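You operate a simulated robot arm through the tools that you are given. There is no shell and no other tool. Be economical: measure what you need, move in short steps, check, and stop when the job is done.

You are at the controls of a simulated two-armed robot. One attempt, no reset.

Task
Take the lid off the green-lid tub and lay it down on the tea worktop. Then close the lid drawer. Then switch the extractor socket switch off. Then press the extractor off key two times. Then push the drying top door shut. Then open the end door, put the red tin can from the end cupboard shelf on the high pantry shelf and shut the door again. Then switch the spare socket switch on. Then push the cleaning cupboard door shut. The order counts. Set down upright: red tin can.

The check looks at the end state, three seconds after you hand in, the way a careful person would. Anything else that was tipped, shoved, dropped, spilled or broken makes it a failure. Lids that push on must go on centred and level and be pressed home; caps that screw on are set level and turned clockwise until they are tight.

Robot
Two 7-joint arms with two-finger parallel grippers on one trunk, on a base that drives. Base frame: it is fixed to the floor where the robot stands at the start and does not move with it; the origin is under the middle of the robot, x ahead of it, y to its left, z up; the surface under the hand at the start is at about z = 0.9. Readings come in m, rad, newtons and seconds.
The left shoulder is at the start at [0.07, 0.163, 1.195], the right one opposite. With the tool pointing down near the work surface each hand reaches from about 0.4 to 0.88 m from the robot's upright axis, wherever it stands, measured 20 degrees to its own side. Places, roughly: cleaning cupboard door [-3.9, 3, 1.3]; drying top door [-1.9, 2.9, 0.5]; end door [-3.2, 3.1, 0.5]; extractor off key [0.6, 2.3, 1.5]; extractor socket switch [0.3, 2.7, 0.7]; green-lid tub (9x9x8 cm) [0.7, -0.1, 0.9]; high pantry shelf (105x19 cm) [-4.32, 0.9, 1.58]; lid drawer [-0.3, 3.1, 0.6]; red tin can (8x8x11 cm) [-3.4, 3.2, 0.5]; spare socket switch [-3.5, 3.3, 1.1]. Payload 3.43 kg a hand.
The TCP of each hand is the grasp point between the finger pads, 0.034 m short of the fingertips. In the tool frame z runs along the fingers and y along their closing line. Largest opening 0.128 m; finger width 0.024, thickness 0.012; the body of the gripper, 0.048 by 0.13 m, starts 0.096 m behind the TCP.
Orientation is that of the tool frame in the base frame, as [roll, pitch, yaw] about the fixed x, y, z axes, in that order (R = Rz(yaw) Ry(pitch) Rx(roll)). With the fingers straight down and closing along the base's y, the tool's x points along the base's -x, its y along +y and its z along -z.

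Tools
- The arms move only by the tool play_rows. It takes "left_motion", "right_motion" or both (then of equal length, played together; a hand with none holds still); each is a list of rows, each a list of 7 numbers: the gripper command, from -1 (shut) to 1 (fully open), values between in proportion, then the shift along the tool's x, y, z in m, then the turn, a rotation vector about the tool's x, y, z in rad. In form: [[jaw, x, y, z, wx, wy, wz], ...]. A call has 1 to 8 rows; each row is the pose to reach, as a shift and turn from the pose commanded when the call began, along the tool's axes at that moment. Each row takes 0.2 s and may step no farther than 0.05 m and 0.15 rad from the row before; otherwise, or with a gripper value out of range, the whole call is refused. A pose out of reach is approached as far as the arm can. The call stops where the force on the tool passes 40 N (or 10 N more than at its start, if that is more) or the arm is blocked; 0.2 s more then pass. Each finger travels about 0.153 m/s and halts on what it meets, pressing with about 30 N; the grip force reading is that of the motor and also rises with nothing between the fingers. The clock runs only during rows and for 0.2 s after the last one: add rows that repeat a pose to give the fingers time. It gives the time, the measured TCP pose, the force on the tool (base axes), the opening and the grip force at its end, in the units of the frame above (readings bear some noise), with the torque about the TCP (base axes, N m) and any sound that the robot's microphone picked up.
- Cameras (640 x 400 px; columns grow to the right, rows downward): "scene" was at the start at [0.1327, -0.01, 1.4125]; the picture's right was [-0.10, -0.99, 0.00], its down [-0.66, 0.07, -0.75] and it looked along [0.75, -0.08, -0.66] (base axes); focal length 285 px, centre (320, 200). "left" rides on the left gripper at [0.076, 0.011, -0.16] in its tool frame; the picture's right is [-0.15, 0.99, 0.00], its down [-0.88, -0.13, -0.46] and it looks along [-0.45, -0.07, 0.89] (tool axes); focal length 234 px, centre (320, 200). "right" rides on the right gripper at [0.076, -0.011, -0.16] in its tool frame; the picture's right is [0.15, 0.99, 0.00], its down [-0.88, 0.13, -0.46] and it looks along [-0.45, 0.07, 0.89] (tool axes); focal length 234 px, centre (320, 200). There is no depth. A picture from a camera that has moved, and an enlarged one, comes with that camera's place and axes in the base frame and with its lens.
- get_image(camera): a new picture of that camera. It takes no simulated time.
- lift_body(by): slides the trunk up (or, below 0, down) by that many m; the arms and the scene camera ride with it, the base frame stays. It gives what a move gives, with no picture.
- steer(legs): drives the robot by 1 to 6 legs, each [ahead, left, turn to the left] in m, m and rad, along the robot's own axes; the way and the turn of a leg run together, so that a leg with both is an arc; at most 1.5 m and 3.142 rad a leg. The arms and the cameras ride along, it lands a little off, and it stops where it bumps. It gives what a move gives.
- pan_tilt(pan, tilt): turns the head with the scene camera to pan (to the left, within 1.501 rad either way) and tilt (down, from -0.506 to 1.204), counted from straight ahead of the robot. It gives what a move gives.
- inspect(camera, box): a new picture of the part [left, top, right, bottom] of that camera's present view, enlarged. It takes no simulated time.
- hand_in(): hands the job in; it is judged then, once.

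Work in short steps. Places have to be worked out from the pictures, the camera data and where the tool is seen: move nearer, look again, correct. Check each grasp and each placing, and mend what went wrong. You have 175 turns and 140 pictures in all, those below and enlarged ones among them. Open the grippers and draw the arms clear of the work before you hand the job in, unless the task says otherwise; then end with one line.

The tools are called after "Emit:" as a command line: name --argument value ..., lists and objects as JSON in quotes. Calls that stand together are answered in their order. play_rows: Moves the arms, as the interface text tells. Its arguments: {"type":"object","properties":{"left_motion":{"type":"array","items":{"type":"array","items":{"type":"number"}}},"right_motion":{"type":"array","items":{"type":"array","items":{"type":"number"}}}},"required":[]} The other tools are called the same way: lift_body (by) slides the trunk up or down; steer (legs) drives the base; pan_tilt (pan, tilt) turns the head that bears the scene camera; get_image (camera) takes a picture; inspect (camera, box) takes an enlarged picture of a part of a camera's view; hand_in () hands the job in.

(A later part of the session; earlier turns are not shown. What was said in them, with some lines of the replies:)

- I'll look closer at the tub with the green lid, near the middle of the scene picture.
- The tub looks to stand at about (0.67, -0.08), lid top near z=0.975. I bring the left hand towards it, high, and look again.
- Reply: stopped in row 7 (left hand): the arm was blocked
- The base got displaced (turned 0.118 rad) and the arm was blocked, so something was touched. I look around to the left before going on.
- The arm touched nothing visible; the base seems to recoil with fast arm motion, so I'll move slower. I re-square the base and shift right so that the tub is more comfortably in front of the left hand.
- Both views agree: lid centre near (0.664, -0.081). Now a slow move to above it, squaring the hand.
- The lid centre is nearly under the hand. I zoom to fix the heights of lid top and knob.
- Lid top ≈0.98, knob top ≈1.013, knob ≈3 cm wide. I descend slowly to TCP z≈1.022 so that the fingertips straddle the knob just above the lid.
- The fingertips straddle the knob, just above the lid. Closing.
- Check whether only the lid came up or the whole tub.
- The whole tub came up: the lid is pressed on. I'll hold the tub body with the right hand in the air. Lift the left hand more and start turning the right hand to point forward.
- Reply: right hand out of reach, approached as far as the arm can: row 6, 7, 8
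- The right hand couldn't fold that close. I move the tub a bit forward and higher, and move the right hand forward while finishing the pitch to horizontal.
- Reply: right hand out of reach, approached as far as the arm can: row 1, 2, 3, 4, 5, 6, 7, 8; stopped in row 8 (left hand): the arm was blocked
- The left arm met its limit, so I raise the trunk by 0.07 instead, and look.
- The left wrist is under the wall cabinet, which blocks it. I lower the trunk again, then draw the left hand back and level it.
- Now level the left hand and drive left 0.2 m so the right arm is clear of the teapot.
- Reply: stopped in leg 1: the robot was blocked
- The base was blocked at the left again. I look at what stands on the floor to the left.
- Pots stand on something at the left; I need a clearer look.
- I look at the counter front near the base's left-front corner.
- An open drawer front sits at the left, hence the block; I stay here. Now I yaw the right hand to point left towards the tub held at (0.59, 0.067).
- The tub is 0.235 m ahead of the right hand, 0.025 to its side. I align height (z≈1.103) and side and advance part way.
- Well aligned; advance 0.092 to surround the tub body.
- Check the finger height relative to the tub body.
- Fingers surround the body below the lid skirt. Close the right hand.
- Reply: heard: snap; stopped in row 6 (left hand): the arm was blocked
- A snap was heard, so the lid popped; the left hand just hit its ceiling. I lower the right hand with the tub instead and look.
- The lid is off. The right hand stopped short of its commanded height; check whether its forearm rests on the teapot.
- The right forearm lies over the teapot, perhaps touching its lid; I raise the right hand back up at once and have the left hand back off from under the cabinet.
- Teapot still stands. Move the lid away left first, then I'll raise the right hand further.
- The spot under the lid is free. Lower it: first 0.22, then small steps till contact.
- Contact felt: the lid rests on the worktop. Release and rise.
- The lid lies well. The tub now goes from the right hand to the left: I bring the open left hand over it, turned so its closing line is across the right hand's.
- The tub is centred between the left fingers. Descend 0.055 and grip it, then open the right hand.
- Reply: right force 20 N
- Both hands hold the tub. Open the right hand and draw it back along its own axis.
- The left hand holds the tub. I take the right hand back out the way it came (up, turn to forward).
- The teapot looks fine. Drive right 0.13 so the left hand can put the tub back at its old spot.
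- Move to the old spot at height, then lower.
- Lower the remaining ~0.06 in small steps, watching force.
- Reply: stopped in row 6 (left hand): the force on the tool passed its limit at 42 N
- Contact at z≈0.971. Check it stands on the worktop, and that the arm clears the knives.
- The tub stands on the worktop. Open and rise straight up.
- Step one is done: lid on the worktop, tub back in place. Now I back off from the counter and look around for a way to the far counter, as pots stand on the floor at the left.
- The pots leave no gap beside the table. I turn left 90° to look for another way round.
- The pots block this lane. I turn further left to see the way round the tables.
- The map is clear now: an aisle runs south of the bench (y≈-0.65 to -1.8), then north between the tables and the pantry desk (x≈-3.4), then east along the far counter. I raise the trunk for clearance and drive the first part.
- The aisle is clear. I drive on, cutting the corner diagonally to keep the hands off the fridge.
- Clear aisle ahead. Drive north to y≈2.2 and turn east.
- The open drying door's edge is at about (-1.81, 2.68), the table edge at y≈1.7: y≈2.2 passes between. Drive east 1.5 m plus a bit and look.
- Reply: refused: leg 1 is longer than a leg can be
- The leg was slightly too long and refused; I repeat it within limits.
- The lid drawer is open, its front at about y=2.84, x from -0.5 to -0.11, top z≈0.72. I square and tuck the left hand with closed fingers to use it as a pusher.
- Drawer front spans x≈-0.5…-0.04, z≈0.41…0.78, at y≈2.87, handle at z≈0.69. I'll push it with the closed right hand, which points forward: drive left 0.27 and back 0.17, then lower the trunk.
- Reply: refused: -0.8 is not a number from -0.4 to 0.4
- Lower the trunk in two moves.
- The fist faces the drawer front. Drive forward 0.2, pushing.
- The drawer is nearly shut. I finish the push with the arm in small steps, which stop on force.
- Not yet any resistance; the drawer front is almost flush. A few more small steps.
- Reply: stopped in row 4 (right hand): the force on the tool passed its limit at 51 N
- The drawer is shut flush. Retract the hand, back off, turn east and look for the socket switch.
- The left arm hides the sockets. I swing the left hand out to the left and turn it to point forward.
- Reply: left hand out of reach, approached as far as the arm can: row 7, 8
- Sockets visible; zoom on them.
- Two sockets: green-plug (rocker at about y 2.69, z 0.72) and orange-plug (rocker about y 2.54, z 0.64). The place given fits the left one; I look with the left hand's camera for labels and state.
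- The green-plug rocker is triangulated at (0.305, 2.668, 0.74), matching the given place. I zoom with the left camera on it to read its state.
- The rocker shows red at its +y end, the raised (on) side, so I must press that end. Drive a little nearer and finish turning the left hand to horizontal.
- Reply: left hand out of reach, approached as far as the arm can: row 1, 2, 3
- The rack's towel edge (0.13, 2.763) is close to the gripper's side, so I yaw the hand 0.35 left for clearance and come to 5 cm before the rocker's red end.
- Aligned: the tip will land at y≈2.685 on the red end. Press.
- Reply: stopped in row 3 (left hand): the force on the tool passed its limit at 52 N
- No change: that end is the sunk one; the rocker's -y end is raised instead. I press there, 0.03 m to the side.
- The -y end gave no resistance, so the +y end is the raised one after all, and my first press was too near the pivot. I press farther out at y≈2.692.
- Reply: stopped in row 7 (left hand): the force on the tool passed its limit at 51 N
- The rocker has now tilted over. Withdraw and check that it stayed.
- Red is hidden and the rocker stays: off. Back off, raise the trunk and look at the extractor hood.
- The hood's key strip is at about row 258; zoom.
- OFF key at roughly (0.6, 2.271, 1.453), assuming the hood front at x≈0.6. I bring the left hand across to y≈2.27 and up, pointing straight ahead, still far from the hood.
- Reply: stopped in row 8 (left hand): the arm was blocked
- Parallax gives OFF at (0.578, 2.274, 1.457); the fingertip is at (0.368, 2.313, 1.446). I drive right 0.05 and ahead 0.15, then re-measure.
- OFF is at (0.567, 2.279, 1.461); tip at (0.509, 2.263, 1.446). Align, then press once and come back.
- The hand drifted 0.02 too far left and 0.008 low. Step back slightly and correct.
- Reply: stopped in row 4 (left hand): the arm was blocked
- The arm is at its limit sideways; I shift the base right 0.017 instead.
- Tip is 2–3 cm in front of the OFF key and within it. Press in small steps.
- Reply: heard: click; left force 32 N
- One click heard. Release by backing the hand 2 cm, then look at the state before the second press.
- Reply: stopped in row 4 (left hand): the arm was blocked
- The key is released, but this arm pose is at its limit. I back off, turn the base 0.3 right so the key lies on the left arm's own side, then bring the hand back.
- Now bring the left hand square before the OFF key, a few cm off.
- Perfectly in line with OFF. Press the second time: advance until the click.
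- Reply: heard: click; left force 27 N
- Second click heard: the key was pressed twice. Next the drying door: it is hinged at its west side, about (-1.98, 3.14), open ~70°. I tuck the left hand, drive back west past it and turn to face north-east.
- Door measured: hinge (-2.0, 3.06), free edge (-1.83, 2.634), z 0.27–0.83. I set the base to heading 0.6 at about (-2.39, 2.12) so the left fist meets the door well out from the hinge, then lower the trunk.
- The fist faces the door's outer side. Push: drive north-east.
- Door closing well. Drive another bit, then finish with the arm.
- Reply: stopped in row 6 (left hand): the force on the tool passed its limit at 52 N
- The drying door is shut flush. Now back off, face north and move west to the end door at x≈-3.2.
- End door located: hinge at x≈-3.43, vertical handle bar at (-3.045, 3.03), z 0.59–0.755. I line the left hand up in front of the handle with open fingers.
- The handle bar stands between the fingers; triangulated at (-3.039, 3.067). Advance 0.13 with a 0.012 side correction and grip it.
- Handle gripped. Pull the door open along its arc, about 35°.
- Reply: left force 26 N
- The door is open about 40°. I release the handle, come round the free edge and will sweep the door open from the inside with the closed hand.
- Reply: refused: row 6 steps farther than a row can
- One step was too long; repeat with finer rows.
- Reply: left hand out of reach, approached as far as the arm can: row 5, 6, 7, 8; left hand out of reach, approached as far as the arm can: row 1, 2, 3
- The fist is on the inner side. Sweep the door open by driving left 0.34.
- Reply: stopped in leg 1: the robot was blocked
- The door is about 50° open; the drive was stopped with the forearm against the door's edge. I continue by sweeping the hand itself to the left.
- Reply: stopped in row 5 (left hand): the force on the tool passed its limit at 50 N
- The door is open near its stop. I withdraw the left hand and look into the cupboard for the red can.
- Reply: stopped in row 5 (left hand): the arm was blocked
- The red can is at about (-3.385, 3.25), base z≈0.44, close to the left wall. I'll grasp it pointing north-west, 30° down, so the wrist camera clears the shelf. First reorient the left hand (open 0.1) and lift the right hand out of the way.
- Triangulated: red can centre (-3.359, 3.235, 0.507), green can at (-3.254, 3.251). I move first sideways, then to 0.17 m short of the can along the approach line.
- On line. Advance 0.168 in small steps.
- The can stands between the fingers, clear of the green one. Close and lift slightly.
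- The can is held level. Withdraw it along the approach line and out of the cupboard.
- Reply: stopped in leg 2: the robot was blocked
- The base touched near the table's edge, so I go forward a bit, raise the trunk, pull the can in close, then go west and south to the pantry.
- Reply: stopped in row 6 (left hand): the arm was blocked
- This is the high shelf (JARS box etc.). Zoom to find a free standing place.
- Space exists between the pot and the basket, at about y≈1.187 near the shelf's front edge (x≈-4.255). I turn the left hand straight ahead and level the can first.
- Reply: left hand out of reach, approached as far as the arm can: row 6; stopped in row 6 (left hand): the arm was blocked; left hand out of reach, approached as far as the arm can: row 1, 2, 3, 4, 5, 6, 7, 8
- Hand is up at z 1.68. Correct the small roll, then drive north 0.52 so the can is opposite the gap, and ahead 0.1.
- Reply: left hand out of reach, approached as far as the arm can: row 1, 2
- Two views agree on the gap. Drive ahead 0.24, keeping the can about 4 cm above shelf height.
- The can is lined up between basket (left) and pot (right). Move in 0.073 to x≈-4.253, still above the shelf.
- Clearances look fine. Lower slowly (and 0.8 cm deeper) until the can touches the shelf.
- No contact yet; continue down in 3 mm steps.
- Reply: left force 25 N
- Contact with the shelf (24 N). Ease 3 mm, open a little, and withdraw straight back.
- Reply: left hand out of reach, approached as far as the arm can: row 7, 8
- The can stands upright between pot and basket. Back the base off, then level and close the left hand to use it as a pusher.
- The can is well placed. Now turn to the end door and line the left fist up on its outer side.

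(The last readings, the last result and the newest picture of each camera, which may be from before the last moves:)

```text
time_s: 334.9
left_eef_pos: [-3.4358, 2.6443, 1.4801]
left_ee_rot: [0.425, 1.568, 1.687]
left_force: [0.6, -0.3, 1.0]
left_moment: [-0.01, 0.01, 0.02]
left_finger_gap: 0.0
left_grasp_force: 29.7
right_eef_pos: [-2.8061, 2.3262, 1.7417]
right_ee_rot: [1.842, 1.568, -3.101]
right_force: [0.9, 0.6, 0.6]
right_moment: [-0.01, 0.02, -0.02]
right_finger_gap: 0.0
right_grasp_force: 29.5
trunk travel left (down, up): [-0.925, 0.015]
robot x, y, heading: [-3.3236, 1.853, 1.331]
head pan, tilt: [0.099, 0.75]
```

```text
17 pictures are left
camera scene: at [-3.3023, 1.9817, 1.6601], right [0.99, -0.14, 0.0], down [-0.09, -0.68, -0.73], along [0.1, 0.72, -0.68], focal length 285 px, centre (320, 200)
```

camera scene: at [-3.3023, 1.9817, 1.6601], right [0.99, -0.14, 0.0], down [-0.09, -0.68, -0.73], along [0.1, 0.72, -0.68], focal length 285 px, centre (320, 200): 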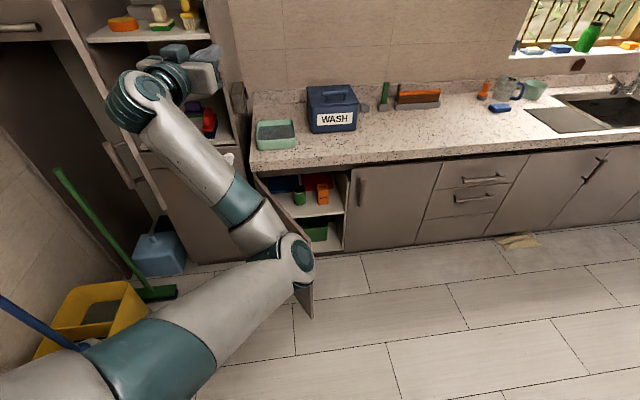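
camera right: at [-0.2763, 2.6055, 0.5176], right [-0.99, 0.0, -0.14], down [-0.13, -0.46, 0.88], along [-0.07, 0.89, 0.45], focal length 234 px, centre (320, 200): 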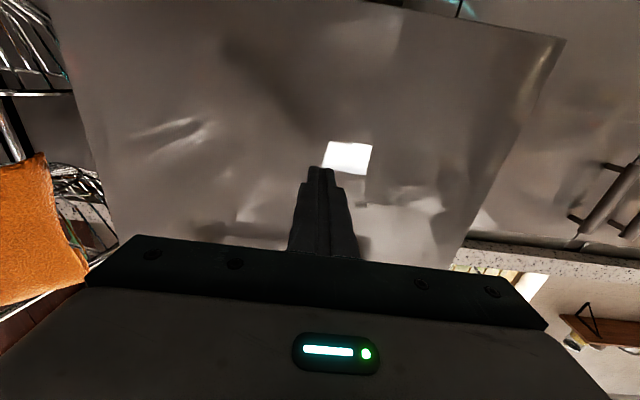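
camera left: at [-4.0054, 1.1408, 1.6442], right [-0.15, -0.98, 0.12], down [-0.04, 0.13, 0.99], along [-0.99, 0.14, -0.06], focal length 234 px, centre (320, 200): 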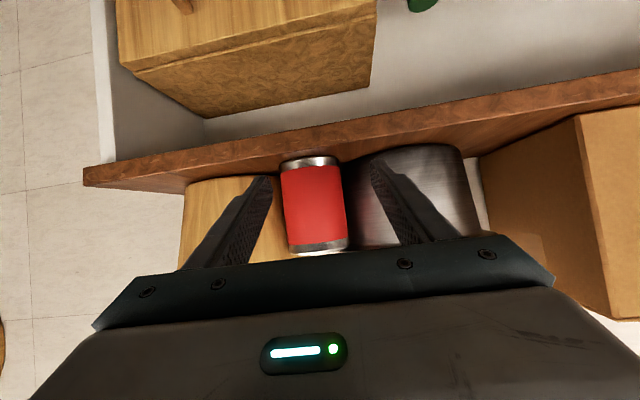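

The fist is on the outer side, 17 cm from the door. Lower the trunk by 0.9.

Emit:
lift_body --by -0.4

Emit:
lift_body --by -0.4

Emit:
lift_body --by -0.1

Emit:
pan_tilt --pan 0.1 --tilt 0.3

Emit:
get_image --camera "scene"

```text
time_s: 338.7
left_eef_pos: [-3.4358, 2.6432, 1.08]
left_ee_rot: [0.418, 1.569, 1.676]
left_force: [0.0, 0.3, -0.9]
left_moment: [-0.01, -0.02, -0.01]
left_finger_gap: 0.0
left_grasp_force: 29.6
right_eef_pos: [-2.8055, 2.3258, 1.3424]
right_ee_rot: [1.906, 1.569, -3.041]
right_force: [-0.4, 1.0, -0.7]
right_moment: [-0.02, -0.03, -0.03]
right_finger_gap: 0.0
right_grasp_force: 30.1
trunk travel left (down, up): [-0.525, 0.415]
robot x, y, heading: [-3.3238, 1.8555, 1.333]
head pan, tilt: [0.099, 0.75]
```

```text
time_s: 342.5
left_eef_pos: [-3.4364, 2.6426, 0.68]
left_ee_rot: [0.433, 1.57, 1.694]
left_force: [1.1, 0.2, 0.1]
left_moment: [-0.01, -0.03, -0.02]
left_finger_gap: 0.0
left_grasp_force: 29.6
right_eef_pos: [-2.807, 2.3249, 0.9437]
right_ee_rot: [1.931, 1.571, -3.015]
right_force: [1.0, -0.7, -1.0]
right_moment: [-0.03, 0.01, 0.0]
right_finger_gap: 0.0
right_grasp_force: 29.7
trunk travel left (down, up): [-0.125, 0.815]
robot x, y, heading: [-3.3227, 1.8525, 1.334]
head pan, tilt: [0.099, 0.75]
```

```text
time_s: 343.9
left_eef_pos: [-3.4374, 2.6435, 0.5798]
left_ee_rot: [0.376, 1.57, 1.636]
left_force: [0.0, -0.2, 0.3]
left_moment: [0.01, -0.02, 0.03]
left_finger_gap: 0.0002
left_grasp_force: 30.2
right_eef_pos: [-2.8056, 2.3256, 0.8422]
right_ee_rot: [1.826, 1.568, -3.12]
right_force: [-1.5, -0.6, 0.2]
right_moment: [0.02, -0.01, -0.03]
right_finger_gap: 0.0
right_grasp_force: 29.7
trunk travel left (down, up): [-0.025, 0.915]
robot x, y, heading: [-3.322, 1.8526, 1.334]
head pan, tilt: [0.099, 0.75]
```

```text
time_s: 344.8
left_eef_pos: [-3.4374, 2.644, 0.5801]
left_ee_rot: [0.457, 1.568, 1.713]
left_force: [0.6, 0.5, -0.7]
left_moment: [0.0, 0.01, -0.01]
left_finger_gap: 0.0
left_grasp_force: 30.1
right_eef_pos: [-2.8066, 2.3263, 0.8434]
right_ee_rot: [1.986, 1.571, -2.96]
right_force: [0.6, -0.7, 1.0]
right_moment: [0.0, 0.04, 0.03]
right_finger_gap: 0.0001
right_grasp_force: 29.9
trunk travel left (down, up): [-0.025, 0.915]
robot x, y, heading: [-3.3259, 1.8531, 1.334]
head pan, tilt: [0.099, 0.3]
```

```text
16 pictures are left
camera scene: at [-3.301, 1.9921, 0.8003], right [0.99, -0.14, 0.0], down [-0.04, -0.29, -0.95], along [0.13, 0.95, -0.3], focal length 285 px, centre (320, 200)
```

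scene: 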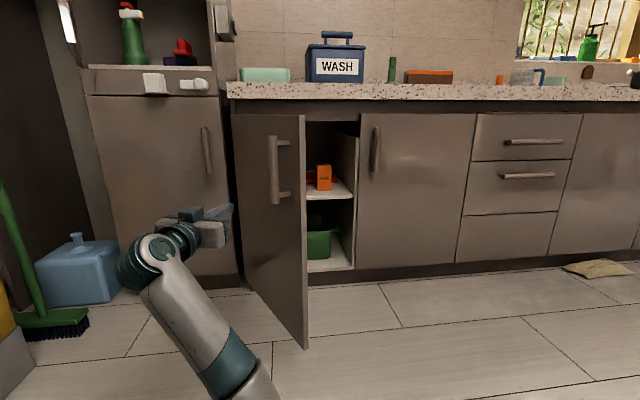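

Push along north-east: first 80 % of the way.

Emit:
steer --legs '[[0.37, -0.118, 0]]'

Emit:
get_image --camera "scene"

```text
time_s: 347.2
left_eef_pos: [-3.2322, 2.9755, 0.5796]
left_ee_rot: [0.435, 1.567, 1.691]
left_force: [0.1, 0.4, -0.9]
left_moment: [0.02, -0.01, -0.02]
left_finger_gap: 0.0
left_grasp_force: 30.0
right_eef_pos: [-2.6036, 2.6551, 0.8429]
right_ee_rot: [1.893, 1.57, -3.054]
right_force: [0.3, 0.5, 0.2]
right_moment: [0.01, 0.01, 0.01]
right_finger_gap: 0.0
right_grasp_force: 30.1
trunk travel left (down, up): [-0.025, 0.915]
robot x, y, heading: [-3.1248, 2.1834, 1.332]
head pan, tilt: [0.099, 0.3]
```

```text
15 pictures are left
camera scene: at [-3.0982, 2.3229, 0.8004], right [0.99, -0.14, 0.0], down [-0.04, -0.29, -0.96], along [0.13, 0.95, -0.3], focal length 285 px, centre (320, 200)
```

scene: 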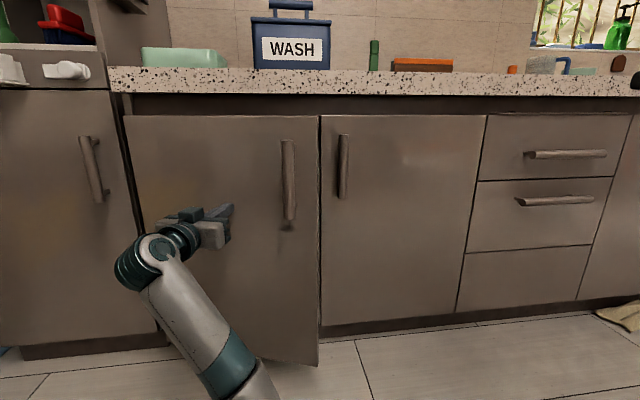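

Almost shut. Finish with the arm, force-limited.

Emit:
play_rows --left_motion '[[-1, 0, 0.006, 0.019, 0, 0, 0], [-1, 0, 0.012, 0.038, 0, 0, 0], [-1, 0, 0.018, 0.057, 0, 0, 0], [-1, 0, 0.022, 0.07, 0, 0, 0], [-1, 0, 0.026, 0.083, 0, 0, 0], [-1, 0, 0.03, 0.096, 0, 0, 0], [-1, 0, 0.034, 0.108, 0, 0, 0]]'

Emit:
get_image --camera "scene"

```text
time_s: 348.7
left_eef_pos: [-3.2311, 3.0739, 0.579]
left_ee_rot: [0.388, 1.569, 1.644]
left_force: [0.1, -7.7, -1.0]
left_moment: [-0.05, 0.0, 0.01]
left_finger_gap: 0.0
left_grasp_force: 29.8
right_eef_pos: [-2.6035, 2.6568, 0.8432]
right_ee_rot: [1.625, 1.569, 2.962]
right_force: [-0.2, -0.1, -0.4]
right_moment: [-0.02, -0.06, 0.01]
right_finger_gap: 0.0
right_grasp_force: 29.7
trunk travel left (down, up): [-0.025, 0.915]
robot x, y, heading: [-3.1199, 2.1881, 1.336]
head pan, tilt: [0.099, 0.3]
stopped in row 7 (left hand): the force on the tool passed its limit at 71 N (the readings are from after the stop); the commanded pose is now the measured one
```

```text
14 pictures are left
camera scene: at [-3.0984, 2.3224, 0.8004], right [0.99, -0.14, 0.0], down [-0.04, -0.29, -0.96], along [0.13, 0.95, -0.3], focal length 285 px, centre (320, 200)
```

scene: 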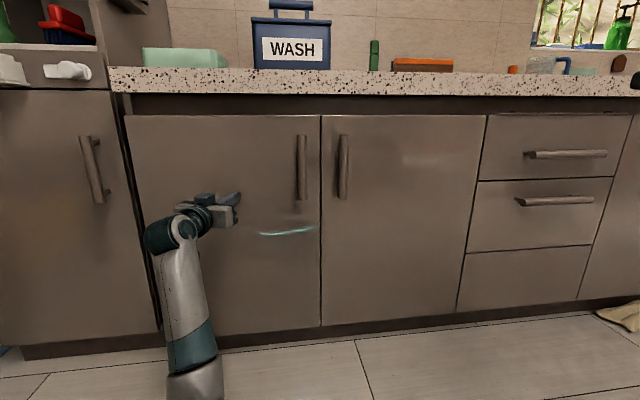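

The end door is shut. Next the spare socket switch on the tall cupboard's side above the counter. I retract, shift right, raise the trunk and turn to look at it.

Emit:
play_rows --left_motion '[[-1, 0, 0, -0.04, 0, 0, 0], [-1, 0, 0, -0.08, 0, 0, 0], [-1, 0, 0, -0.12, 0, 0, 0], [-1, 0, 0, -0.16, 0, 0, 0], [-1, 0, 0, -0.2, 0, 0, 0]]'

Emit:
steer --legs '[[-0.05, -0.35, 0]]'

Emit:
lift_body --by 0.4

Emit:
lift_body --by 0.17

Emit:
steer --legs '[[0, 0, 0.8]]'

Emit:
pan_tilt --pan 0.0 --tilt 0.25

Emit:
get_image --camera "scene"

```text
time_s: 349.9
left_eef_pos: [-3.2918, 2.8851, 0.5771]
left_ee_rot: [-2.83, 1.57, -1.577]
left_force: [-0.2, -0.2, 0.7]
left_moment: [-0.01, 0.02, 0.0]
left_finger_gap: 0.0001
left_grasp_force: 30.3
right_eef_pos: [-2.6029, 2.6555, 0.8423]
right_ee_rot: [2.015, 1.569, -2.932]
right_force: [0.4, -0.9, 0.5]
right_moment: [0.01, 0.0, 0.03]
right_finger_gap: 0.0001
right_grasp_force: 30.2
trunk travel left (down, up): [-0.025, 0.915]
robot x, y, heading: [-3.1176, 2.1838, 1.331]
head pan, tilt: [0.099, 0.3]
```

```text
time_s: 352.1
left_eef_pos: [-2.9702, 2.7557, 0.577]
left_ee_rot: [3.093, 1.57, -1.933]
left_force: [-0.5, -0.7, -0.6]
left_moment: [0.0, 0.03, -0.03]
left_finger_gap: 0.0
left_grasp_force: 30.2
right_eef_pos: [-2.2815, 2.5268, 0.8429]
right_ee_rot: [2.047, 1.568, -2.897]
right_force: [-0.8, 0.8, 0.4]
right_moment: [-0.03, 0.02, -0.02]
right_finger_gap: 0.0002
right_grasp_force: 29.9
trunk travel left (down, up): [-0.025, 0.915]
robot x, y, heading: [-2.7984, 2.0517, 1.333]
head pan, tilt: [0.099, 0.3]
```

```text
time_s: 355.9
left_eef_pos: [-2.9707, 2.7549, 0.9772]
left_ee_rot: [3.054, 1.569, -1.973]
left_force: [-0.2, 0.0, 0.1]
left_moment: [0.0, 0.0, 0.01]
left_finger_gap: 0.0
left_grasp_force: 30.1
right_eef_pos: [-2.2815, 2.5277, 1.243]
right_ee_rot: [2.084, 1.568, -2.862]
right_force: [-0.2, -1.1, -0.4]
right_moment: [0.0, 0.02, 0.04]
right_finger_gap: 0.0
right_grasp_force: 30.3
trunk travel left (down, up): [-0.425, 0.515]
robot x, y, heading: [-2.7965, 2.0535, 1.334]
head pan, tilt: [0.099, 0.3]
```

```text
time_s: 357.9
left_eef_pos: [-2.9695, 2.7556, 1.147]
left_ee_rot: [3.1, 1.568, -1.926]
left_force: [0.8, -0.8, -0.2]
left_moment: [-0.01, 0.0, 0.03]
left_finger_gap: 0.0
left_grasp_force: 30.0
right_eef_pos: [-2.2809, 2.528, 1.4116]
right_ee_rot: [2.14, 1.57, -2.804]
right_force: [-0.1, 0.8, -1.0]
right_moment: [0.01, 0.03, 0.01]
right_finger_gap: 0.0
right_grasp_force: 30.3
trunk travel left (down, up): [-0.595, 0.345]
robot x, y, heading: [-2.797, 2.052, 1.337]
head pan, tilt: [0.099, 0.3]
```

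```text
time_s: 360.4
left_eef_pos: [-3.4235, 2.419, 1.1473]
left_ee_rot: [0.137, 1.57, 2.197]
left_force: [0.0, -0.4, 0.5]
left_moment: [-0.01, -0.03, 0.02]
left_finger_gap: 0.0003
left_grasp_force: 30.1
right_eef_pos: [-2.7803, 2.757, 1.4136]
right_ee_rot: [2.07, 1.568, -2.074]
right_force: [0.1, -0.2, -0.1]
right_moment: [0.01, 0.0, 0.01]
right_finger_gap: 0.0002
right_grasp_force: 29.5
trunk travel left (down, up): [-0.595, 0.345]
robot x, y, heading: [-2.7976, 2.0543, 2.132]
head pan, tilt: [0.099, 0.3]
```

```text
time_s: 361.0
left_eef_pos: [-3.4227, 2.4188, 1.1461]
left_ee_rot: [3.091, 1.57, -1.132]
left_force: [-0.2, 0.0, 0.5]
left_moment: [0.02, 0.04, 0.0]
left_finger_gap: 0.0001
left_grasp_force: 30.3
right_eef_pos: [-2.7795, 2.7567, 1.4121]
right_ee_rot: [1.877, 1.569, -2.267]
right_force: [0.2, -1.0, -0.1]
right_moment: [0.02, 0.01, 0.0]
right_finger_gap: 0.0001
right_grasp_force: 30.2
trunk travel left (down, up): [-0.595, 0.345]
robot x, y, heading: [-2.7982, 2.0564, 2.137]
head pan, tilt: [0.0, 0.25]
```

```text
13 pictures are left
camera scene: at [-2.8772, 2.174, 1.3751], right [0.84, 0.54, 0.0], down [0.13, -0.21, -0.97], along [-0.52, 0.82, -0.25], focal length 285 px, centre (320, 200)
```

scene: 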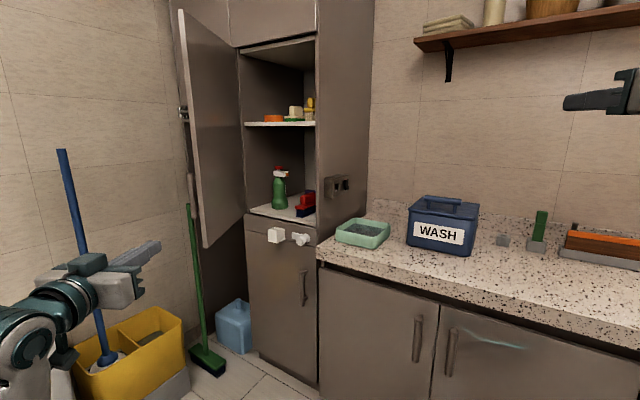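

The socket is at (337,186). Zoom in to read it.

Emit:
inspect --camera "scene" --box '[310, 160, 370, 215]'

```text
7.27 times, centred on (340, 188) of scene
camera zoom: at [-2.8772, 2.174, 1.3751], right [0.84, 0.54, 0.0], down [0.13, -0.21, -0.97], along [-0.52, 0.82, -0.25], focal length 2072 px, centre (174, 291)
```

zoom: 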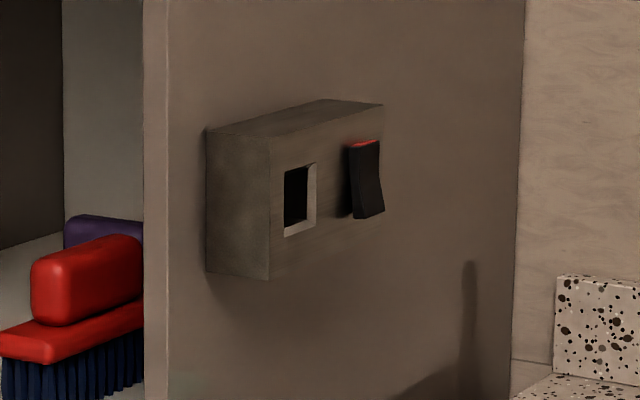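

The rocker's red (top) end is sunk and its bottom end stands out: it is off, so I must press the bottom end. Turn square to the counter and set the left hand pointing north-west.

Emit:
steer --legs '[[0, 0, -0.54]]'

Emit:
play_rows --left_motion '[[-1, 0, 0.01, 0, -0.133, 0, 0], [-1, 0, 0.02, 0, -0.266, 0, 0], [-1, 0, 0.03, 0, -0.4, 0, 0], [-1, 0, 0.04, 0, -0.533, 0, 0], [-1, 0, 0.05, 0, -0.666, 0, 0], [-1, 0, 0.06, 0, -0.8, 0, 0], [-1, 0, 0.07, 0, -0.93, 0, 0]]'

```text
time_s: 362.9
left_eef_pos: [-3.1477, 2.6872, 1.1474]
left_ee_rot: [-0.402, 1.571, 1.119]
left_force: [-0.1, 0.0, 0.0]
left_moment: [-0.01, -0.01, 0.02]
left_finger_gap: 0.0
left_grasp_force: 30.1
right_eef_pos: [-2.423, 2.6466, 1.4129]
right_ee_rot: [1.869, 1.569, -2.814]
right_force: [-0.1, 0.1, 0.5]
right_moment: [0.0, 0.01, 0.0]
right_finger_gap: 0.0001
right_grasp_force: 30.2
trunk travel left (down, up): [-0.595, 0.345]
robot x, y, heading: [-2.8016, 2.056, 1.601]
head pan, tilt: [0.0, 0.25]
```

```text
time_s: 364.5
left_eef_pos: [-3.2174, 2.6915, 1.1483]
left_ee_rot: [1.12, 1.568, -2.709]
left_force: [0.2, 0.7, 0.2]
left_moment: [-0.01, -0.03, 0.0]
left_finger_gap: 0.0
left_grasp_force: 29.9
right_eef_pos: [-2.4228, 2.648, 1.4123]
right_ee_rot: [2.037, 1.569, -2.643]
right_force: [-1.0, -0.2, 0.0]
right_moment: [0.03, 0.03, 0.01]
right_finger_gap: 0.0
right_grasp_force: 30.2
trunk travel left (down, up): [-0.595, 0.345]
robot x, y, heading: [-2.8, 2.0518, 1.599]
head pan, tilt: [0.0, 0.25]
```

Drive toward the socket, stopping a little short, and take a second sight of the rocker.

Emit:
steer --legs '[[0.42, 0.108, 0]]'

Emit:
pan_tilt --pan 0.65 --tilt 0.3

Emit:
inspect --camera "scene" --box '[220, 110, 420, 270]'

```text
time_s: 367.2
left_eef_pos: [-3.3326, 3.1105, 1.1475]
left_ee_rot: [2.217, 1.57, -1.617]
left_force: [0.2, -0.6, 0.0]
left_moment: [-0.02, 0.02, 0.01]
left_finger_gap: 0.0
left_grasp_force: 29.7
right_eef_pos: [-2.5399, 3.0646, 1.4128]
right_ee_rot: [2.123, 1.568, -2.561]
right_force: [0.1, -0.6, 0.7]
right_moment: [0.01, -0.02, -0.02]
right_finger_gap: 0.0
right_grasp_force: 29.8
trunk travel left (down, up): [-0.595, 0.345]
robot x, y, heading: [-2.9143, 2.4729, 1.595]
head pan, tilt: [0.0, 0.25]
```

```text
time_s: 368.2
left_eef_pos: [-3.3331, 3.1098, 1.1468]
left_ee_rot: [2.097, 1.57, -1.738]
left_force: [-0.8, -0.1, 0.1]
left_moment: [-0.03, 0.01, -0.02]
left_finger_gap: 0.0
left_grasp_force: 30.4
right_eef_pos: [-2.5391, 3.0628, 1.4133]
right_ee_rot: [1.897, 1.571, -2.788]
right_force: [-0.1, -0.7, 0.3]
right_moment: [0.01, 0.04, -0.02]
right_finger_gap: 0.0001
right_grasp_force: 29.7
trunk travel left (down, up): [-0.595, 0.345]
robot x, y, heading: [-2.9154, 2.4673, 1.593]
head pan, tilt: [0.649, 0.3]
```

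```text
2.50 times, centred on (320, 190) of scene
camera zoom: at [-2.9777, 2.5939, 1.3704], right [0.78, 0.62, 0.0], down [0.18, -0.23, -0.96], along [-0.6, 0.75, -0.3], focal length 712 px, centre (320, 225)
```

zoom: 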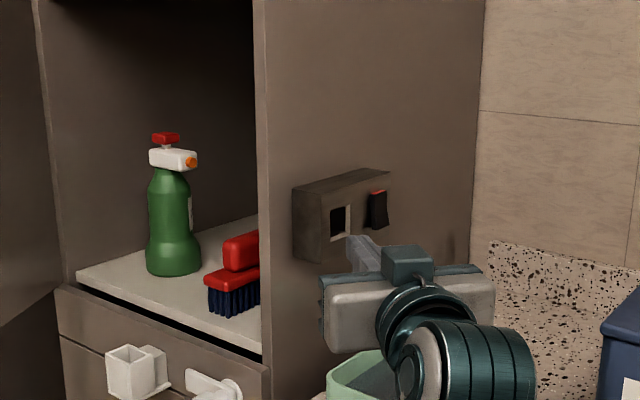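

Rocker triangulated at (-3.445, 3.288, 1.127). Bring the fingertip in front of its lower end (z≈1.108).

Emit:
play_rows --left_motion '[[-1, 0.01, -0.017, 0.0245, 0, 0, 0], [-1, 0.02, -0.034, 0.049, 0, 0, 0], [-1, 0.03, -0.051, 0.0735, 0, 0, 0], [-1, 0.039, -0.068, 0.098, 0, 0, 0], [-1, 0.039, -0.0853, 0.1224, 0, 0, 0]]'

Emit:
inspect --camera "scene" --box '[300, 150, 370, 210]'

```text
time_s: 369.4
left_eef_pos: [-3.3739, 3.2536, 1.1079]
left_ee_rot: [2.09, 1.57, -1.744]
left_force: [0.4, 0.0, -0.1]
left_moment: [-0.02, -0.04, -0.01]
left_finger_gap: 0.0
left_grasp_force: 30.5
right_eef_pos: [-2.5397, 3.0653, 1.4127]
right_ee_rot: [2.103, 1.569, -2.579]
right_force: [-0.2, 0.3, -0.4]
right_moment: [-0.01, 0.0, -0.01]
right_finger_gap: 0.0003
right_grasp_force: 30.1
trunk travel left (down, up): [-0.595, 0.345]
robot x, y, heading: [-2.9166, 2.4679, 1.595]
head pan, tilt: [0.649, 0.3]
```

```text
6.67 times, centred on (335, 180) of scene
camera zoom: at [-2.9777, 2.5942, 1.3703], right [0.78, 0.62, 0.0], down [0.18, -0.23, -0.96], along [-0.6, 0.75, -0.3], focal length 1899 px, centre (220, 333)
```

zoom: 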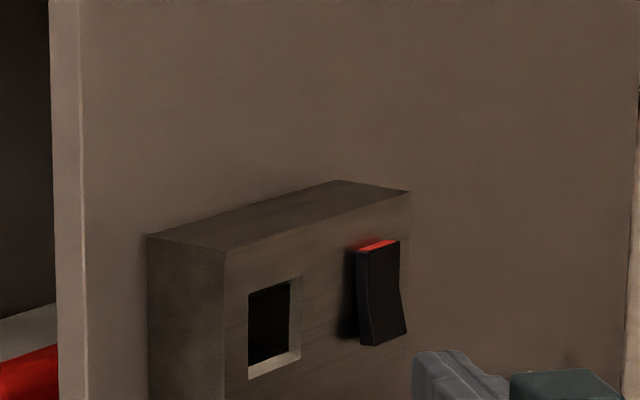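

The lower half stands out (upper, red half is pressed in): off. Press the lower end in the -x direction in small steps.

Emit:
play_rows --left_motion '[[-1, -0.002, 0.002, 0.017, 0, 0, 0], [-1, -0.002, 0.0051, 0.0346, 0, 0, 0], [-1, -0.002, 0.0095, 0.04, 0, 0, 0], [-1, -0.002, 0.0135, 0.045, 0, 0, 0], [-1, -0.002, 0.0175, 0.05, 0, 0, 0], [-1, -0.002, 0.0215, 0.055, 0, 0, 0], [-1, -0.002, 0.0255, 0.06, 0, 0, 0]]'

Emit:
inspect --camera "scene" --box '[300, 150, 370, 210]'

```text
time_s: 371.0
left_eef_pos: [-3.4348, 3.2708, 1.11]
left_ee_rot: [-0.633, 1.571, 1.815]
left_force: [1.2, 0.6, 0.7]
left_moment: [0.0, -0.01, -0.01]
left_finger_gap: 0.0
left_grasp_force: 30.0
right_eef_pos: [-2.5399, 3.0646, 1.4126]
right_ee_rot: [1.904, 1.569, -2.776]
right_force: [0.3, -0.1, 0.4]
right_moment: [0.02, -0.01, 0.02]
right_finger_gap: 0.0
right_grasp_force: 29.8
trunk travel left (down, up): [-0.595, 0.345]
robot x, y, heading: [-2.9133, 2.4729, 1.598]
head pan, tilt: [0.649, 0.3]
```

```text
6.67 times, centred on (335, 180) of scene
camera zoom: at [-2.9779, 2.5937, 1.3704], right [0.78, 0.62, 0.0], down [0.18, -0.23, -0.96], along [-0.6, 0.75, -0.3], focal length 1899 px, centre (220, 333)
```

zoom: 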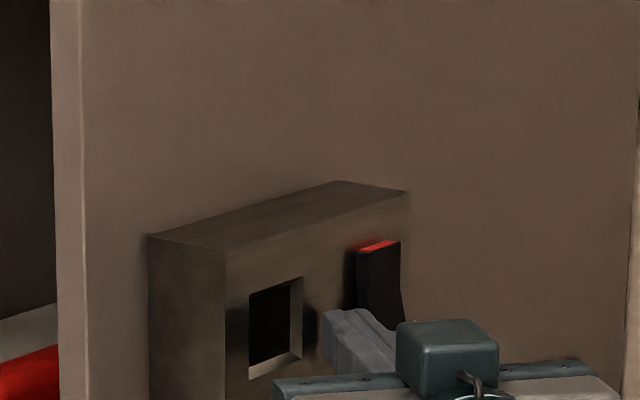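

No contact: the box lies deeper than estimated; with the finger as reference the rocker is near x≈-3.475, y≈3.337, its lower end at z≈1.095. Shift accordingly and take a look.

Emit:
play_rows --left_motion '[[-1, 0.004, -0.012, 0.0, 0, 0, 0], [-1, 0.008, -0.024, 0.01, 0, 0, 0], [-1, 0.013, -0.036, 0.018, 0, 0, 0], [-1, 0.013, -0.047, 0.026, 0, 0, 0]]'

Emit:
inspect --camera "scene" --box '[300, 150, 370, 210]'

```text
time_s: 371.8
left_eef_pos: [-3.429, 3.2966, 1.1021]
left_ee_rot: [0.369, 1.569, 2.831]
left_force: [11.2, -22.5, 1.3]
left_moment: [0.25, 0.17, 0.49]
left_finger_gap: 0.0
left_grasp_force: 30.1
right_eef_pos: [-2.54, 3.0616, 1.4136]
right_ee_rot: [1.41, 1.569, 3.015]
right_force: [-0.9, 0.9, -0.6]
right_moment: [0.02, 0.03, -0.01]
right_finger_gap: 0.0001
right_grasp_force: 29.9
trunk travel left (down, up): [-0.595, 0.345]
robot x, y, heading: [-2.9157, 2.4679, 1.597]
head pan, tilt: [0.649, 0.3]
stopped in row 3 (left hand): the force on the tool passed its limit at 44 N (the readings are from after the stop); the commanded pose is now the measured one
```

```text
6.67 times, centred on (335, 180) of scene
camera zoom: at [-2.9766, 2.5913, 1.3707], right [0.78, 0.63, 0.0], down [0.18, -0.23, -0.96], along [-0.6, 0.75, -0.29], focal length 1899 px, centre (220, 333)
```

zoom: 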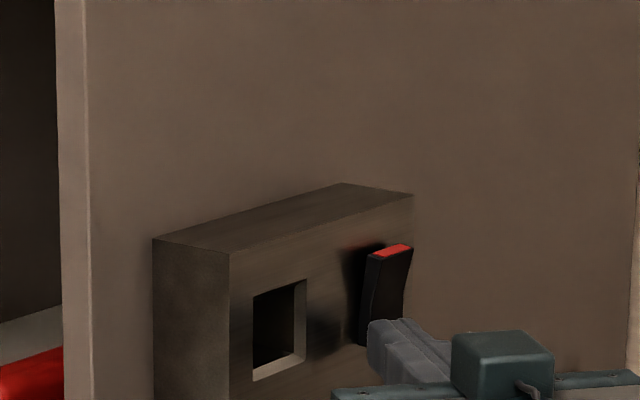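

The contact has tipped the rocker: its red top now stands out. Withdraw the finger and verify.

Emit:
play_rows --left_motion '[[-1, 0, -0.003, -0.015, 0, 0, 0], [-1, 0, -0.006, -0.035, 0, 0, 0], [-1, -0.01, -0.006, -0.07, 0, 0, 0], [-1, -0.02, -0.006, -0.11, 0, 0, 0], [-1, -0.02, -0.006, -0.15, 0, 0, 0]]'

Emit:
inspect --camera "scene" --box '[300, 150, 370, 210]'

```text
time_s: 372.9
left_eef_pos: [-3.3188, 3.2084, 1.1253]
left_ee_rot: [0.107, 1.562, 2.58]
left_force: [-0.4, -0.5, 0.2]
left_moment: [-0.04, -0.01, 0.01]
left_finger_gap: 0.0
left_grasp_force: 29.6
right_eef_pos: [-2.539, 3.0636, 1.4124]
right_ee_rot: [1.57, 1.569, -3.111]
right_force: [-0.3, 0.2, 0.4]
right_moment: [-0.03, 0.0, 0.03]
right_finger_gap: 0.0001
right_grasp_force: 29.9
trunk travel left (down, up): [-0.595, 0.345]
robot x, y, heading: [-2.9178, 2.4743, 1.602]
head pan, tilt: [0.649, 0.3]
```

```text
6.67 times, centred on (335, 180) of scene
camera zoom: at [-2.9768, 2.5927, 1.3706], right [0.78, 0.63, 0.0], down [0.18, -0.23, -0.96], along [-0.6, 0.75, -0.29], focal length 1899 px, centre (220, 333)
```

zoom: 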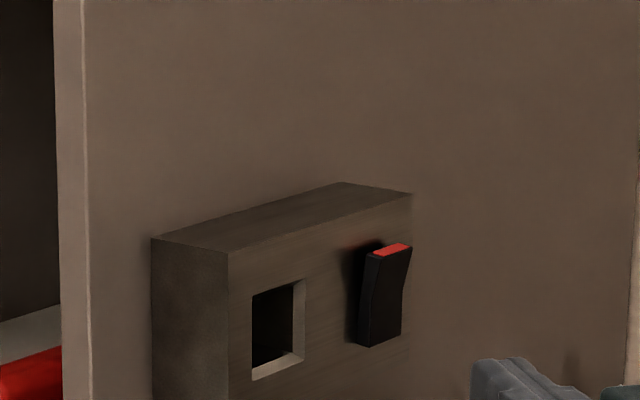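

The spare switch is on. Last: the cleaning cupboard door, hinge about (-3.852, 3.06), free edge (-3.674, 2.713), bottom z≈0.985. I back off, turn the left fist to point north and go round to the door's outer (west) side, keeping south of its free edge.

Emit:
steer --legs '[[-0.47, 0, 0]]'

Emit:
play_rows --left_motion '[[-1, 0, 0, 0, 0.15, 0, 0], [-1, 0, 0, 0, 0.3, 0, 0], [-1, 0, 0, 0, 0.45, 0, 0], [-1, 0, 0, 0, 0.6, 0, 0], [-1, 0, 0, 0, 0.75, 0, 0], [-1, 0, 0, 0, 0.9, 0, 0], [-1, 0, 0, 0, 1.03, 0, 0]]'

Emit:
lift_body --by 0.1

Emit:
steer --legs '[[0, 0.22, -0.03], [-0.2, 0, 0], [0, 0.35, 0]]'

Emit:
pan_tilt --pan 0.3 --tilt 0.25

Emit:
get_image --camera "scene"

```text
time_s: 375.7
left_eef_pos: [-3.3058, 2.7429, 1.1243]
left_ee_rot: [0.755, 1.563, -3.062]
left_force: [0.4, -0.9, 0.6]
left_moment: [-0.02, 0.02, 0.0]
left_finger_gap: 0.0003
left_grasp_force: 29.3
right_eef_pos: [-2.5276, 2.5979, 1.413]
right_ee_rot: [1.986, 1.568, -2.695]
right_force: [0.4, -0.3, -0.5]
right_moment: [-0.02, -0.05, -0.01]
right_finger_gap: 0.0
right_grasp_force: 30.1
trunk travel left (down, up): [-0.595, 0.345]
robot x, y, heading: [-2.9056, 2.0068, 1.597]
head pan, tilt: [0.649, 0.3]
```

```text
time_s: 377.3
left_eef_pos: [-3.3063, 2.7436, 1.1223]
left_ee_rot: [1.847, 1.563, -2.999]
left_force: [-0.1, -0.9, 0.3]
left_moment: [0.01, 0.0, -0.01]
left_finger_gap: 0.0001
left_grasp_force: 29.8
right_eef_pos: [-2.5294, 2.5985, 1.4125]
right_ee_rot: [2.703, 1.57, -1.981]
right_force: [-0.3, -0.3, 0.4]
right_moment: [0.0, 0.03, 0.01]
right_finger_gap: 0.0
right_grasp_force: 30.0
trunk travel left (down, up): [-0.595, 0.345]
robot x, y, heading: [-2.9015, 2.0065, 1.604]
head pan, tilt: [0.649, 0.3]
```

```text
time_s: 378.7
left_eef_pos: [-3.3052, 2.745, 1.2226]
left_ee_rot: [1.86, 1.562, -2.983]
left_force: [0.0, 0.5, -0.2]
left_moment: [0.0, 0.01, 0.01]
left_finger_gap: 0.0001
left_grasp_force: 30.2
right_eef_pos: [-2.5276, 2.5981, 1.5126]
right_ee_rot: [2.34, 1.57, -2.34]
right_force: [0.0, -0.2, -0.5]
right_moment: [-0.01, -0.02, 0.0]
right_finger_gap: 0.0002
right_grasp_force: 29.8
trunk travel left (down, up): [-0.695, 0.245]
robot x, y, heading: [-2.9005, 2.0033, 1.604]
head pan, tilt: [0.649, 0.3]
```

```text
time_s: 383.4
left_eef_pos: [-3.8482, 2.56, 1.2237]
left_ee_rot: [1.819, 1.561, -3.062]
left_force: [0.0, -1.0, -0.3]
left_moment: [0.02, 0.0, 0.02]
left_finger_gap: 0.0
left_grasp_force: 29.8
right_eef_pos: [-3.076, 2.3884, 1.5122]
right_ee_rot: [2.11, 1.569, -2.607]
right_force: [-1.0, 0.3, 1.0]
right_moment: [0.02, -0.02, 0.0]
right_finger_gap: 0.0
right_grasp_force: 30.1
trunk travel left (down, up): [-0.695, 0.245]
robot x, y, heading: [-3.4734, 1.8066, 1.56]
head pan, tilt: [0.649, 0.3]
```

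```text
time_s: 384.2
left_eef_pos: [-3.8483, 2.5614, 1.2222]
left_ee_rot: [1.814, 1.563, -3.066]
left_force: [0.7, -0.1, 0.3]
left_moment: [0.0, 0.04, 0.02]
left_finger_gap: 0.0
left_grasp_force: 30.6
right_eef_pos: [-3.0763, 2.3892, 1.5132]
right_ee_rot: [-1.052, 1.571, 0.516]
right_force: [-0.4, 0.4, -0.4]
right_moment: [0.01, -0.02, 0.01]
right_finger_gap: 0.0001
right_grasp_force: 30.0
trunk travel left (down, up): [-0.695, 0.245]
robot x, y, heading: [-3.4724, 1.8065, 1.566]
head pan, tilt: [0.3, 0.25]
```

```text
6 pictures are left
camera scene: at [-3.5007, 1.9474, 1.4751], right [0.96, 0.29, 0.0], down [0.07, -0.24, -0.97], along [-0.28, 0.93, -0.25], focal length 285 px, centre (320, 200)
```

scene: 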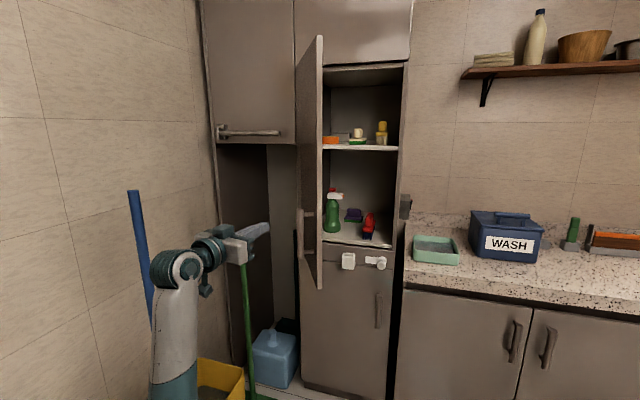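

The fist is on the outer side; estimated hinge (-3.92, 3.06), free edge (-3.747, 2.762), handle z≈1.0–1.2. I raise the hand above the handle, go north, then push north-east.

Emit:
lift_body --by 0.12

Emit:
steer --legs '[[0.23, 0, 0], [0.1, -0.07, 0]]'

Emit:
get_image --camera "scene"

```text
time_s: 385.7
left_eef_pos: [-3.8479, 2.5632, 1.3438]
left_ee_rot: [1.851, 1.563, -3.029]
left_force: [0.5, -0.6, -0.1]
left_moment: [0.01, -0.03, -0.02]
left_finger_gap: 0.0001
left_grasp_force: 29.9
right_eef_pos: [-3.0764, 2.3878, 1.632]
right_ee_rot: [-0.874, 1.571, 0.691]
right_force: [-0.2, -0.2, 0.6]
right_moment: [-0.01, 0.01, 0.01]
right_finger_gap: 0.0002
right_grasp_force: 29.9
trunk travel left (down, up): [-0.815, 0.125]
robot x, y, heading: [-3.4753, 1.8084, 1.563]
head pan, tilt: [0.3, 0.25]
```

```text
time_s: 388.3
left_eef_pos: [-3.7758, 2.8872, 1.3439]
left_ee_rot: [1.746, 1.563, -3.136]
left_force: [-0.1, -0.6, -0.2]
left_moment: [0.03, -0.01, -0.02]
left_finger_gap: 0.0004
left_grasp_force: 30.0
right_eef_pos: [-3.0032, 2.713, 1.6328]
right_ee_rot: [-1.882, 1.57, -0.318]
right_force: [0.1, 0.6, -0.3]
right_moment: [-0.01, -0.01, 0.0]
right_finger_gap: 0.0001
right_grasp_force: 30.1
trunk travel left (down, up): [-0.815, 0.125]
robot x, y, heading: [-3.4016, 2.1327, 1.56]
head pan, tilt: [0.3, 0.25]
```

```text
5 pictures are left
camera scene: at [-3.4291, 2.2727, 1.5952], right [0.96, 0.28, 0.0], down [0.07, -0.24, -0.97], along [-0.28, 0.93, -0.25], focal length 285 px, centre (320, 200)
```

scene: 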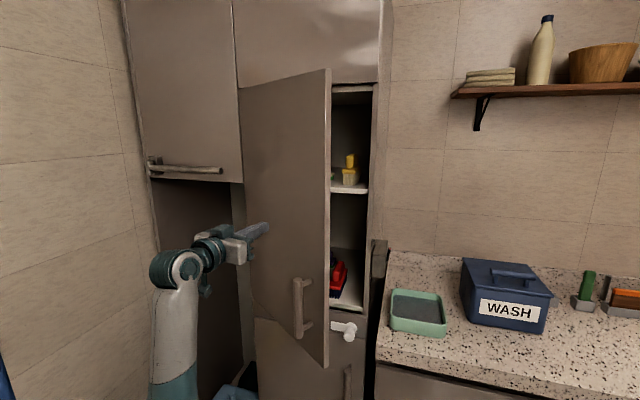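

The door is swinging shut. Push on: base a bit more, then the arm with force limit.

Emit:
steer --legs '[[0.06, -0.07, 0]]'

Emit:
play_rows --left_motion '[[-1, 0, 0, 0.018, 0, 0, 0], [-1, 0, 0, 0.036, 0, 0, 0], [-1, 0, 0, 0.054, 0, 0, 0], [-1, 0, 0, 0.07, 0, 0, 0], [-1, 0, 0, 0.085, 0, 0, 0], [-1, 0, 0, 0.1, 0, 0, 0], [-1, 0, 0, 0.115, 0, 0, 0], [-1, 0, 0, 0.13, 0, 0, 0]]'

Emit:
get_image --camera "scene"

```text
time_s: 389.4
left_eef_pos: [-3.7055, 2.9439, 1.3438]
left_ee_rot: [1.621, 1.564, 3.021]
left_force: [-0.1, -0.2, -0.1]
left_moment: [0.02, -0.01, -0.04]
left_finger_gap: 0.0
left_grasp_force: 30.2
right_eef_pos: [-2.9349, 2.7685, 1.6338]
right_ee_rot: [-0.408, 1.569, 1.154]
right_force: [-0.2, -0.3, 0.2]
right_moment: [-0.05, 0.03, 0.0]
right_finger_gap: 0.0
right_grasp_force: 29.7
trunk travel left (down, up): [-0.815, 0.125]
robot x, y, heading: [-3.3272, 2.1908, 1.56]
head pan, tilt: [0.3, 0.25]
```

```text
time_s: 391.2
left_eef_pos: [-3.6831, 3.0751, 1.3416]
left_ee_rot: [1.842, 1.562, -3.04]
left_force: [-1.2, -0.1, 0.0]
left_moment: [0.02, 0.02, -0.02]
left_finger_gap: 0.0
left_grasp_force: 29.9
right_eef_pos: [-2.9316, 2.7719, 1.6327]
right_ee_rot: [1.792, 1.569, -2.927]
right_force: [-0.6, 0.9, -0.1]
right_moment: [-0.03, 0.02, -0.02]
right_finger_gap: 0.0
right_grasp_force: 30.3
trunk travel left (down, up): [-0.815, 0.125]
robot x, y, heading: [-3.3292, 2.1936, 1.564]
head pan, tilt: [0.3, 0.25]
```

```text
4 pictures are left
camera scene: at [-3.3577, 2.3321, 1.595], right [0.96, 0.28, 0.0], down [0.07, -0.24, -0.97], along [-0.28, 0.93, -0.25], focal length 285 px, centre (320, 200)
```

scene: 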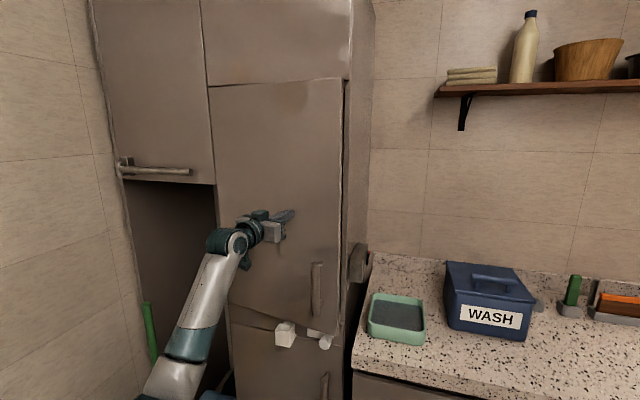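

A few centimetres remain. Continue until the force stop.

Emit:
play_rows --left_motion '[[-1, 0, 0, 0.012, 0, 0, 0], [-1, 0, 0, 0.024, 0, 0, 0], [-1, 0, 0, 0.036, 0, 0, 0], [-1, 0, 0, 0.048, 0, 0, 0], [-1, 0, 0, 0.06, 0, 0, 0], [-1, 0, 0, 0.072, 0, 0, 0]]'

Emit:
get_image --camera "scene"

```text
time_s: 392.4
left_eef_pos: [-3.673, 3.1215, 1.3438]
left_ee_rot: [2.135, 1.56, -2.747]
left_force: [3.2, -36.8, -0.7]
left_moment: [0.08, -0.07, 0.06]
left_finger_gap: 0.0
left_grasp_force: 30.2
right_eef_pos: [-2.9335, 2.7631, 1.6349]
right_ee_rot: [0.344, 1.565, 1.913]
right_force: [0.0, 0.7, 0.2]
right_moment: [0.02, 0.01, 0.0]
right_finger_gap: 0.0
right_grasp_force: 29.8
trunk travel left (down, up): [-0.815, 0.125]
robot x, y, heading: [-3.3262, 2.1944, 1.565]
head pan, tilt: [0.3, 0.25]
stopped in row 6 (left hand): the force on the tool passed its limit at 53 N (the readings are from after the stop); the commanded pose is now the measured one
```

```text
3 pictures are left
camera scene: at [-3.3575, 2.3215, 1.596], right [0.96, 0.29, 0.0], down [0.07, -0.23, -0.97], along [-0.28, 0.93, -0.24], focal length 285 px, centre (320, 200)
```

scene: 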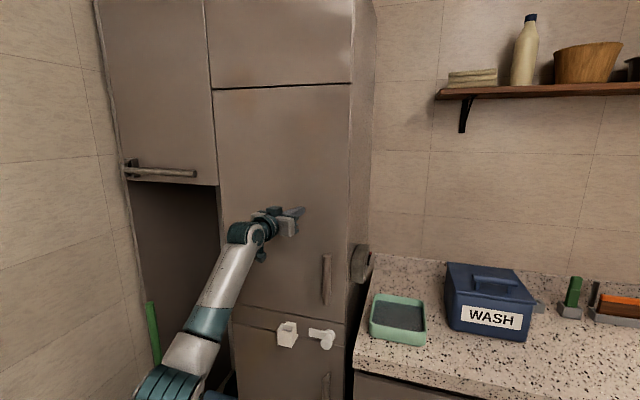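

The door is flush shut. Withdraw the hand, back off and open the grippers clear of everything.

Emit:
play_rows --left_motion '[[-1, 0, 0, -0.03, 0, 0, 0], [-1, 0, 0, -0.07, 0, 0, 0], [-1, 0, 0, -0.11, 0, 0, 0], [-1, 0, 0, -0.15, 0, 0, 0]]'

Emit:
steer --legs '[[-0.2, 0, 0]]'

Emit:
play_rows --left_motion '[[0, 0, 0, 0, 0, 0, 0], [1, 0, 0, 0, 0, 0, 0], [1, 0, 0, 0, 0, 0, 0], [1, 0, 0, 0, 0, 0, 0]]' --right_motion '[[0, 0, 0, 0, 0, 0, 0], [1, 0, 0, 0, 0, 0, 0], [1, 0, 0, 0, 0, 0, 0], [1, 0, 0, 0, 0, 0, 0]]'

Emit:
pan_tilt --pan -0.1 --tilt 0.4

Emit:
get_image --camera "scene"

```text
time_s: 393.4
left_eef_pos: [-3.6998, 2.9832, 1.3381]
left_ee_rot: [2.676, 1.558, -2.208]
left_force: [-0.9, 0.9, 0.6]
left_moment: [-0.02, -0.03, 0.01]
left_finger_gap: 0.0
left_grasp_force: 30.4
right_eef_pos: [-2.9342, 2.7696, 1.6341]
right_ee_rot: [-2.943, 1.569, -1.381]
right_force: [0.0, 0.4, 0.2]
right_moment: [0.0, 0.04, -0.02]
right_finger_gap: 0.0001
right_grasp_force: 30.0
trunk travel left (down, up): [-0.815, 0.125]
robot x, y, heading: [-3.3317, 2.1919, 1.559]
head pan, tilt: [0.3, 0.25]
```

```text
time_s: 395.1
left_eef_pos: [-3.6999, 2.7865, 1.3357]
left_ee_rot: [2.701, 1.557, -2.182]
left_force: [0.3, 0.5, 0.6]
left_moment: [-0.01, -0.01, -0.03]
left_finger_gap: 0.0001
left_grasp_force: 29.9
right_eef_pos: [-2.9349, 2.5717, 1.6326]
right_ee_rot: [2.554, 1.57, -2.164]
right_force: [0.3, 1.0, -1.0]
right_moment: [0.01, 0.02, 0.0]
right_finger_gap: 0.0
right_grasp_force: 29.8
trunk travel left (down, up): [-0.815, 0.125]
robot x, y, heading: [-3.3286, 1.9909, 1.561]
head pan, tilt: [0.3, 0.25]
```

```text
time_s: 396.1
left_eef_pos: [-3.6992, 2.785, 1.337]
left_ee_rot: [2.664, 1.554, -2.22]
left_force: [0.0, 0.1, 0.2]
left_moment: [0.0, -0.01, 0.01]
left_finger_gap: 0.1279
left_grasp_force: 0.0
right_eef_pos: [-2.9341, 2.5712, 1.6317]
right_ee_rot: [2.135, 1.571, -2.585]
right_force: [-0.2, 0.8, 0.2]
right_moment: [0.02, 0.0, 0.01]
right_finger_gap: 0.128
right_grasp_force: 0.1
trunk travel left (down, up): [-0.815, 0.125]
robot x, y, heading: [-3.3362, 1.9925, 1.561]
head pan, tilt: [0.3, 0.25]
```

```text
time_s: 396.9
left_eef_pos: [-3.6984, 2.7838, 1.3373]
left_ee_rot: [2.631, 1.554, -2.25]
left_force: [0.0, 0.0, -0.3]
left_moment: [0.02, 0.02, -0.01]
left_finger_gap: 0.1283
left_grasp_force: 0.2
right_eef_pos: [-2.9344, 2.5692, 1.6341]
right_ee_rot: [1.546, 1.57, 3.11]
right_force: [0.5, -0.6, -0.7]
right_moment: [0.01, 0.03, 0.0]
right_finger_gap: 0.1282
right_grasp_force: 0.1
trunk travel left (down, up): [-0.815, 0.125]
robot x, y, heading: [-3.3302, 1.9931, 1.563]
head pan, tilt: [-0.099, 0.4]
```

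```text
2 pictures are left
camera scene: at [-3.3231, 2.1322, 1.5812], right [0.99, -0.11, 0.0], down [-0.04, -0.39, -0.92], along [0.1, 0.92, -0.39], focal length 285 px, centre (320, 200)
```

scene: 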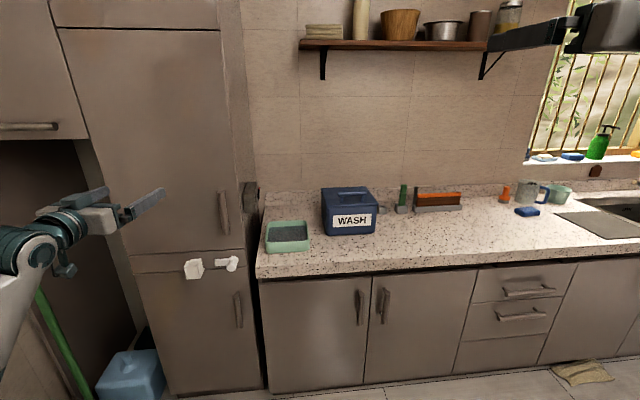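

Both doors are shut, the hands are open and clear of the work, and every step has been done in order. Handing in.

Emit:
hand_in

```text
The job is handed in.
```

I did every step in the order given and handed the job in. The lid came off only by holding the tub in the air, so I set the tub back down about where it stood. The right forearm may have rested briefly on the teapot, and the base bumped an open drawer twice and something near the white table once. I saw nothing tipped in the pictures afterwards, though I did not look at the white table again.
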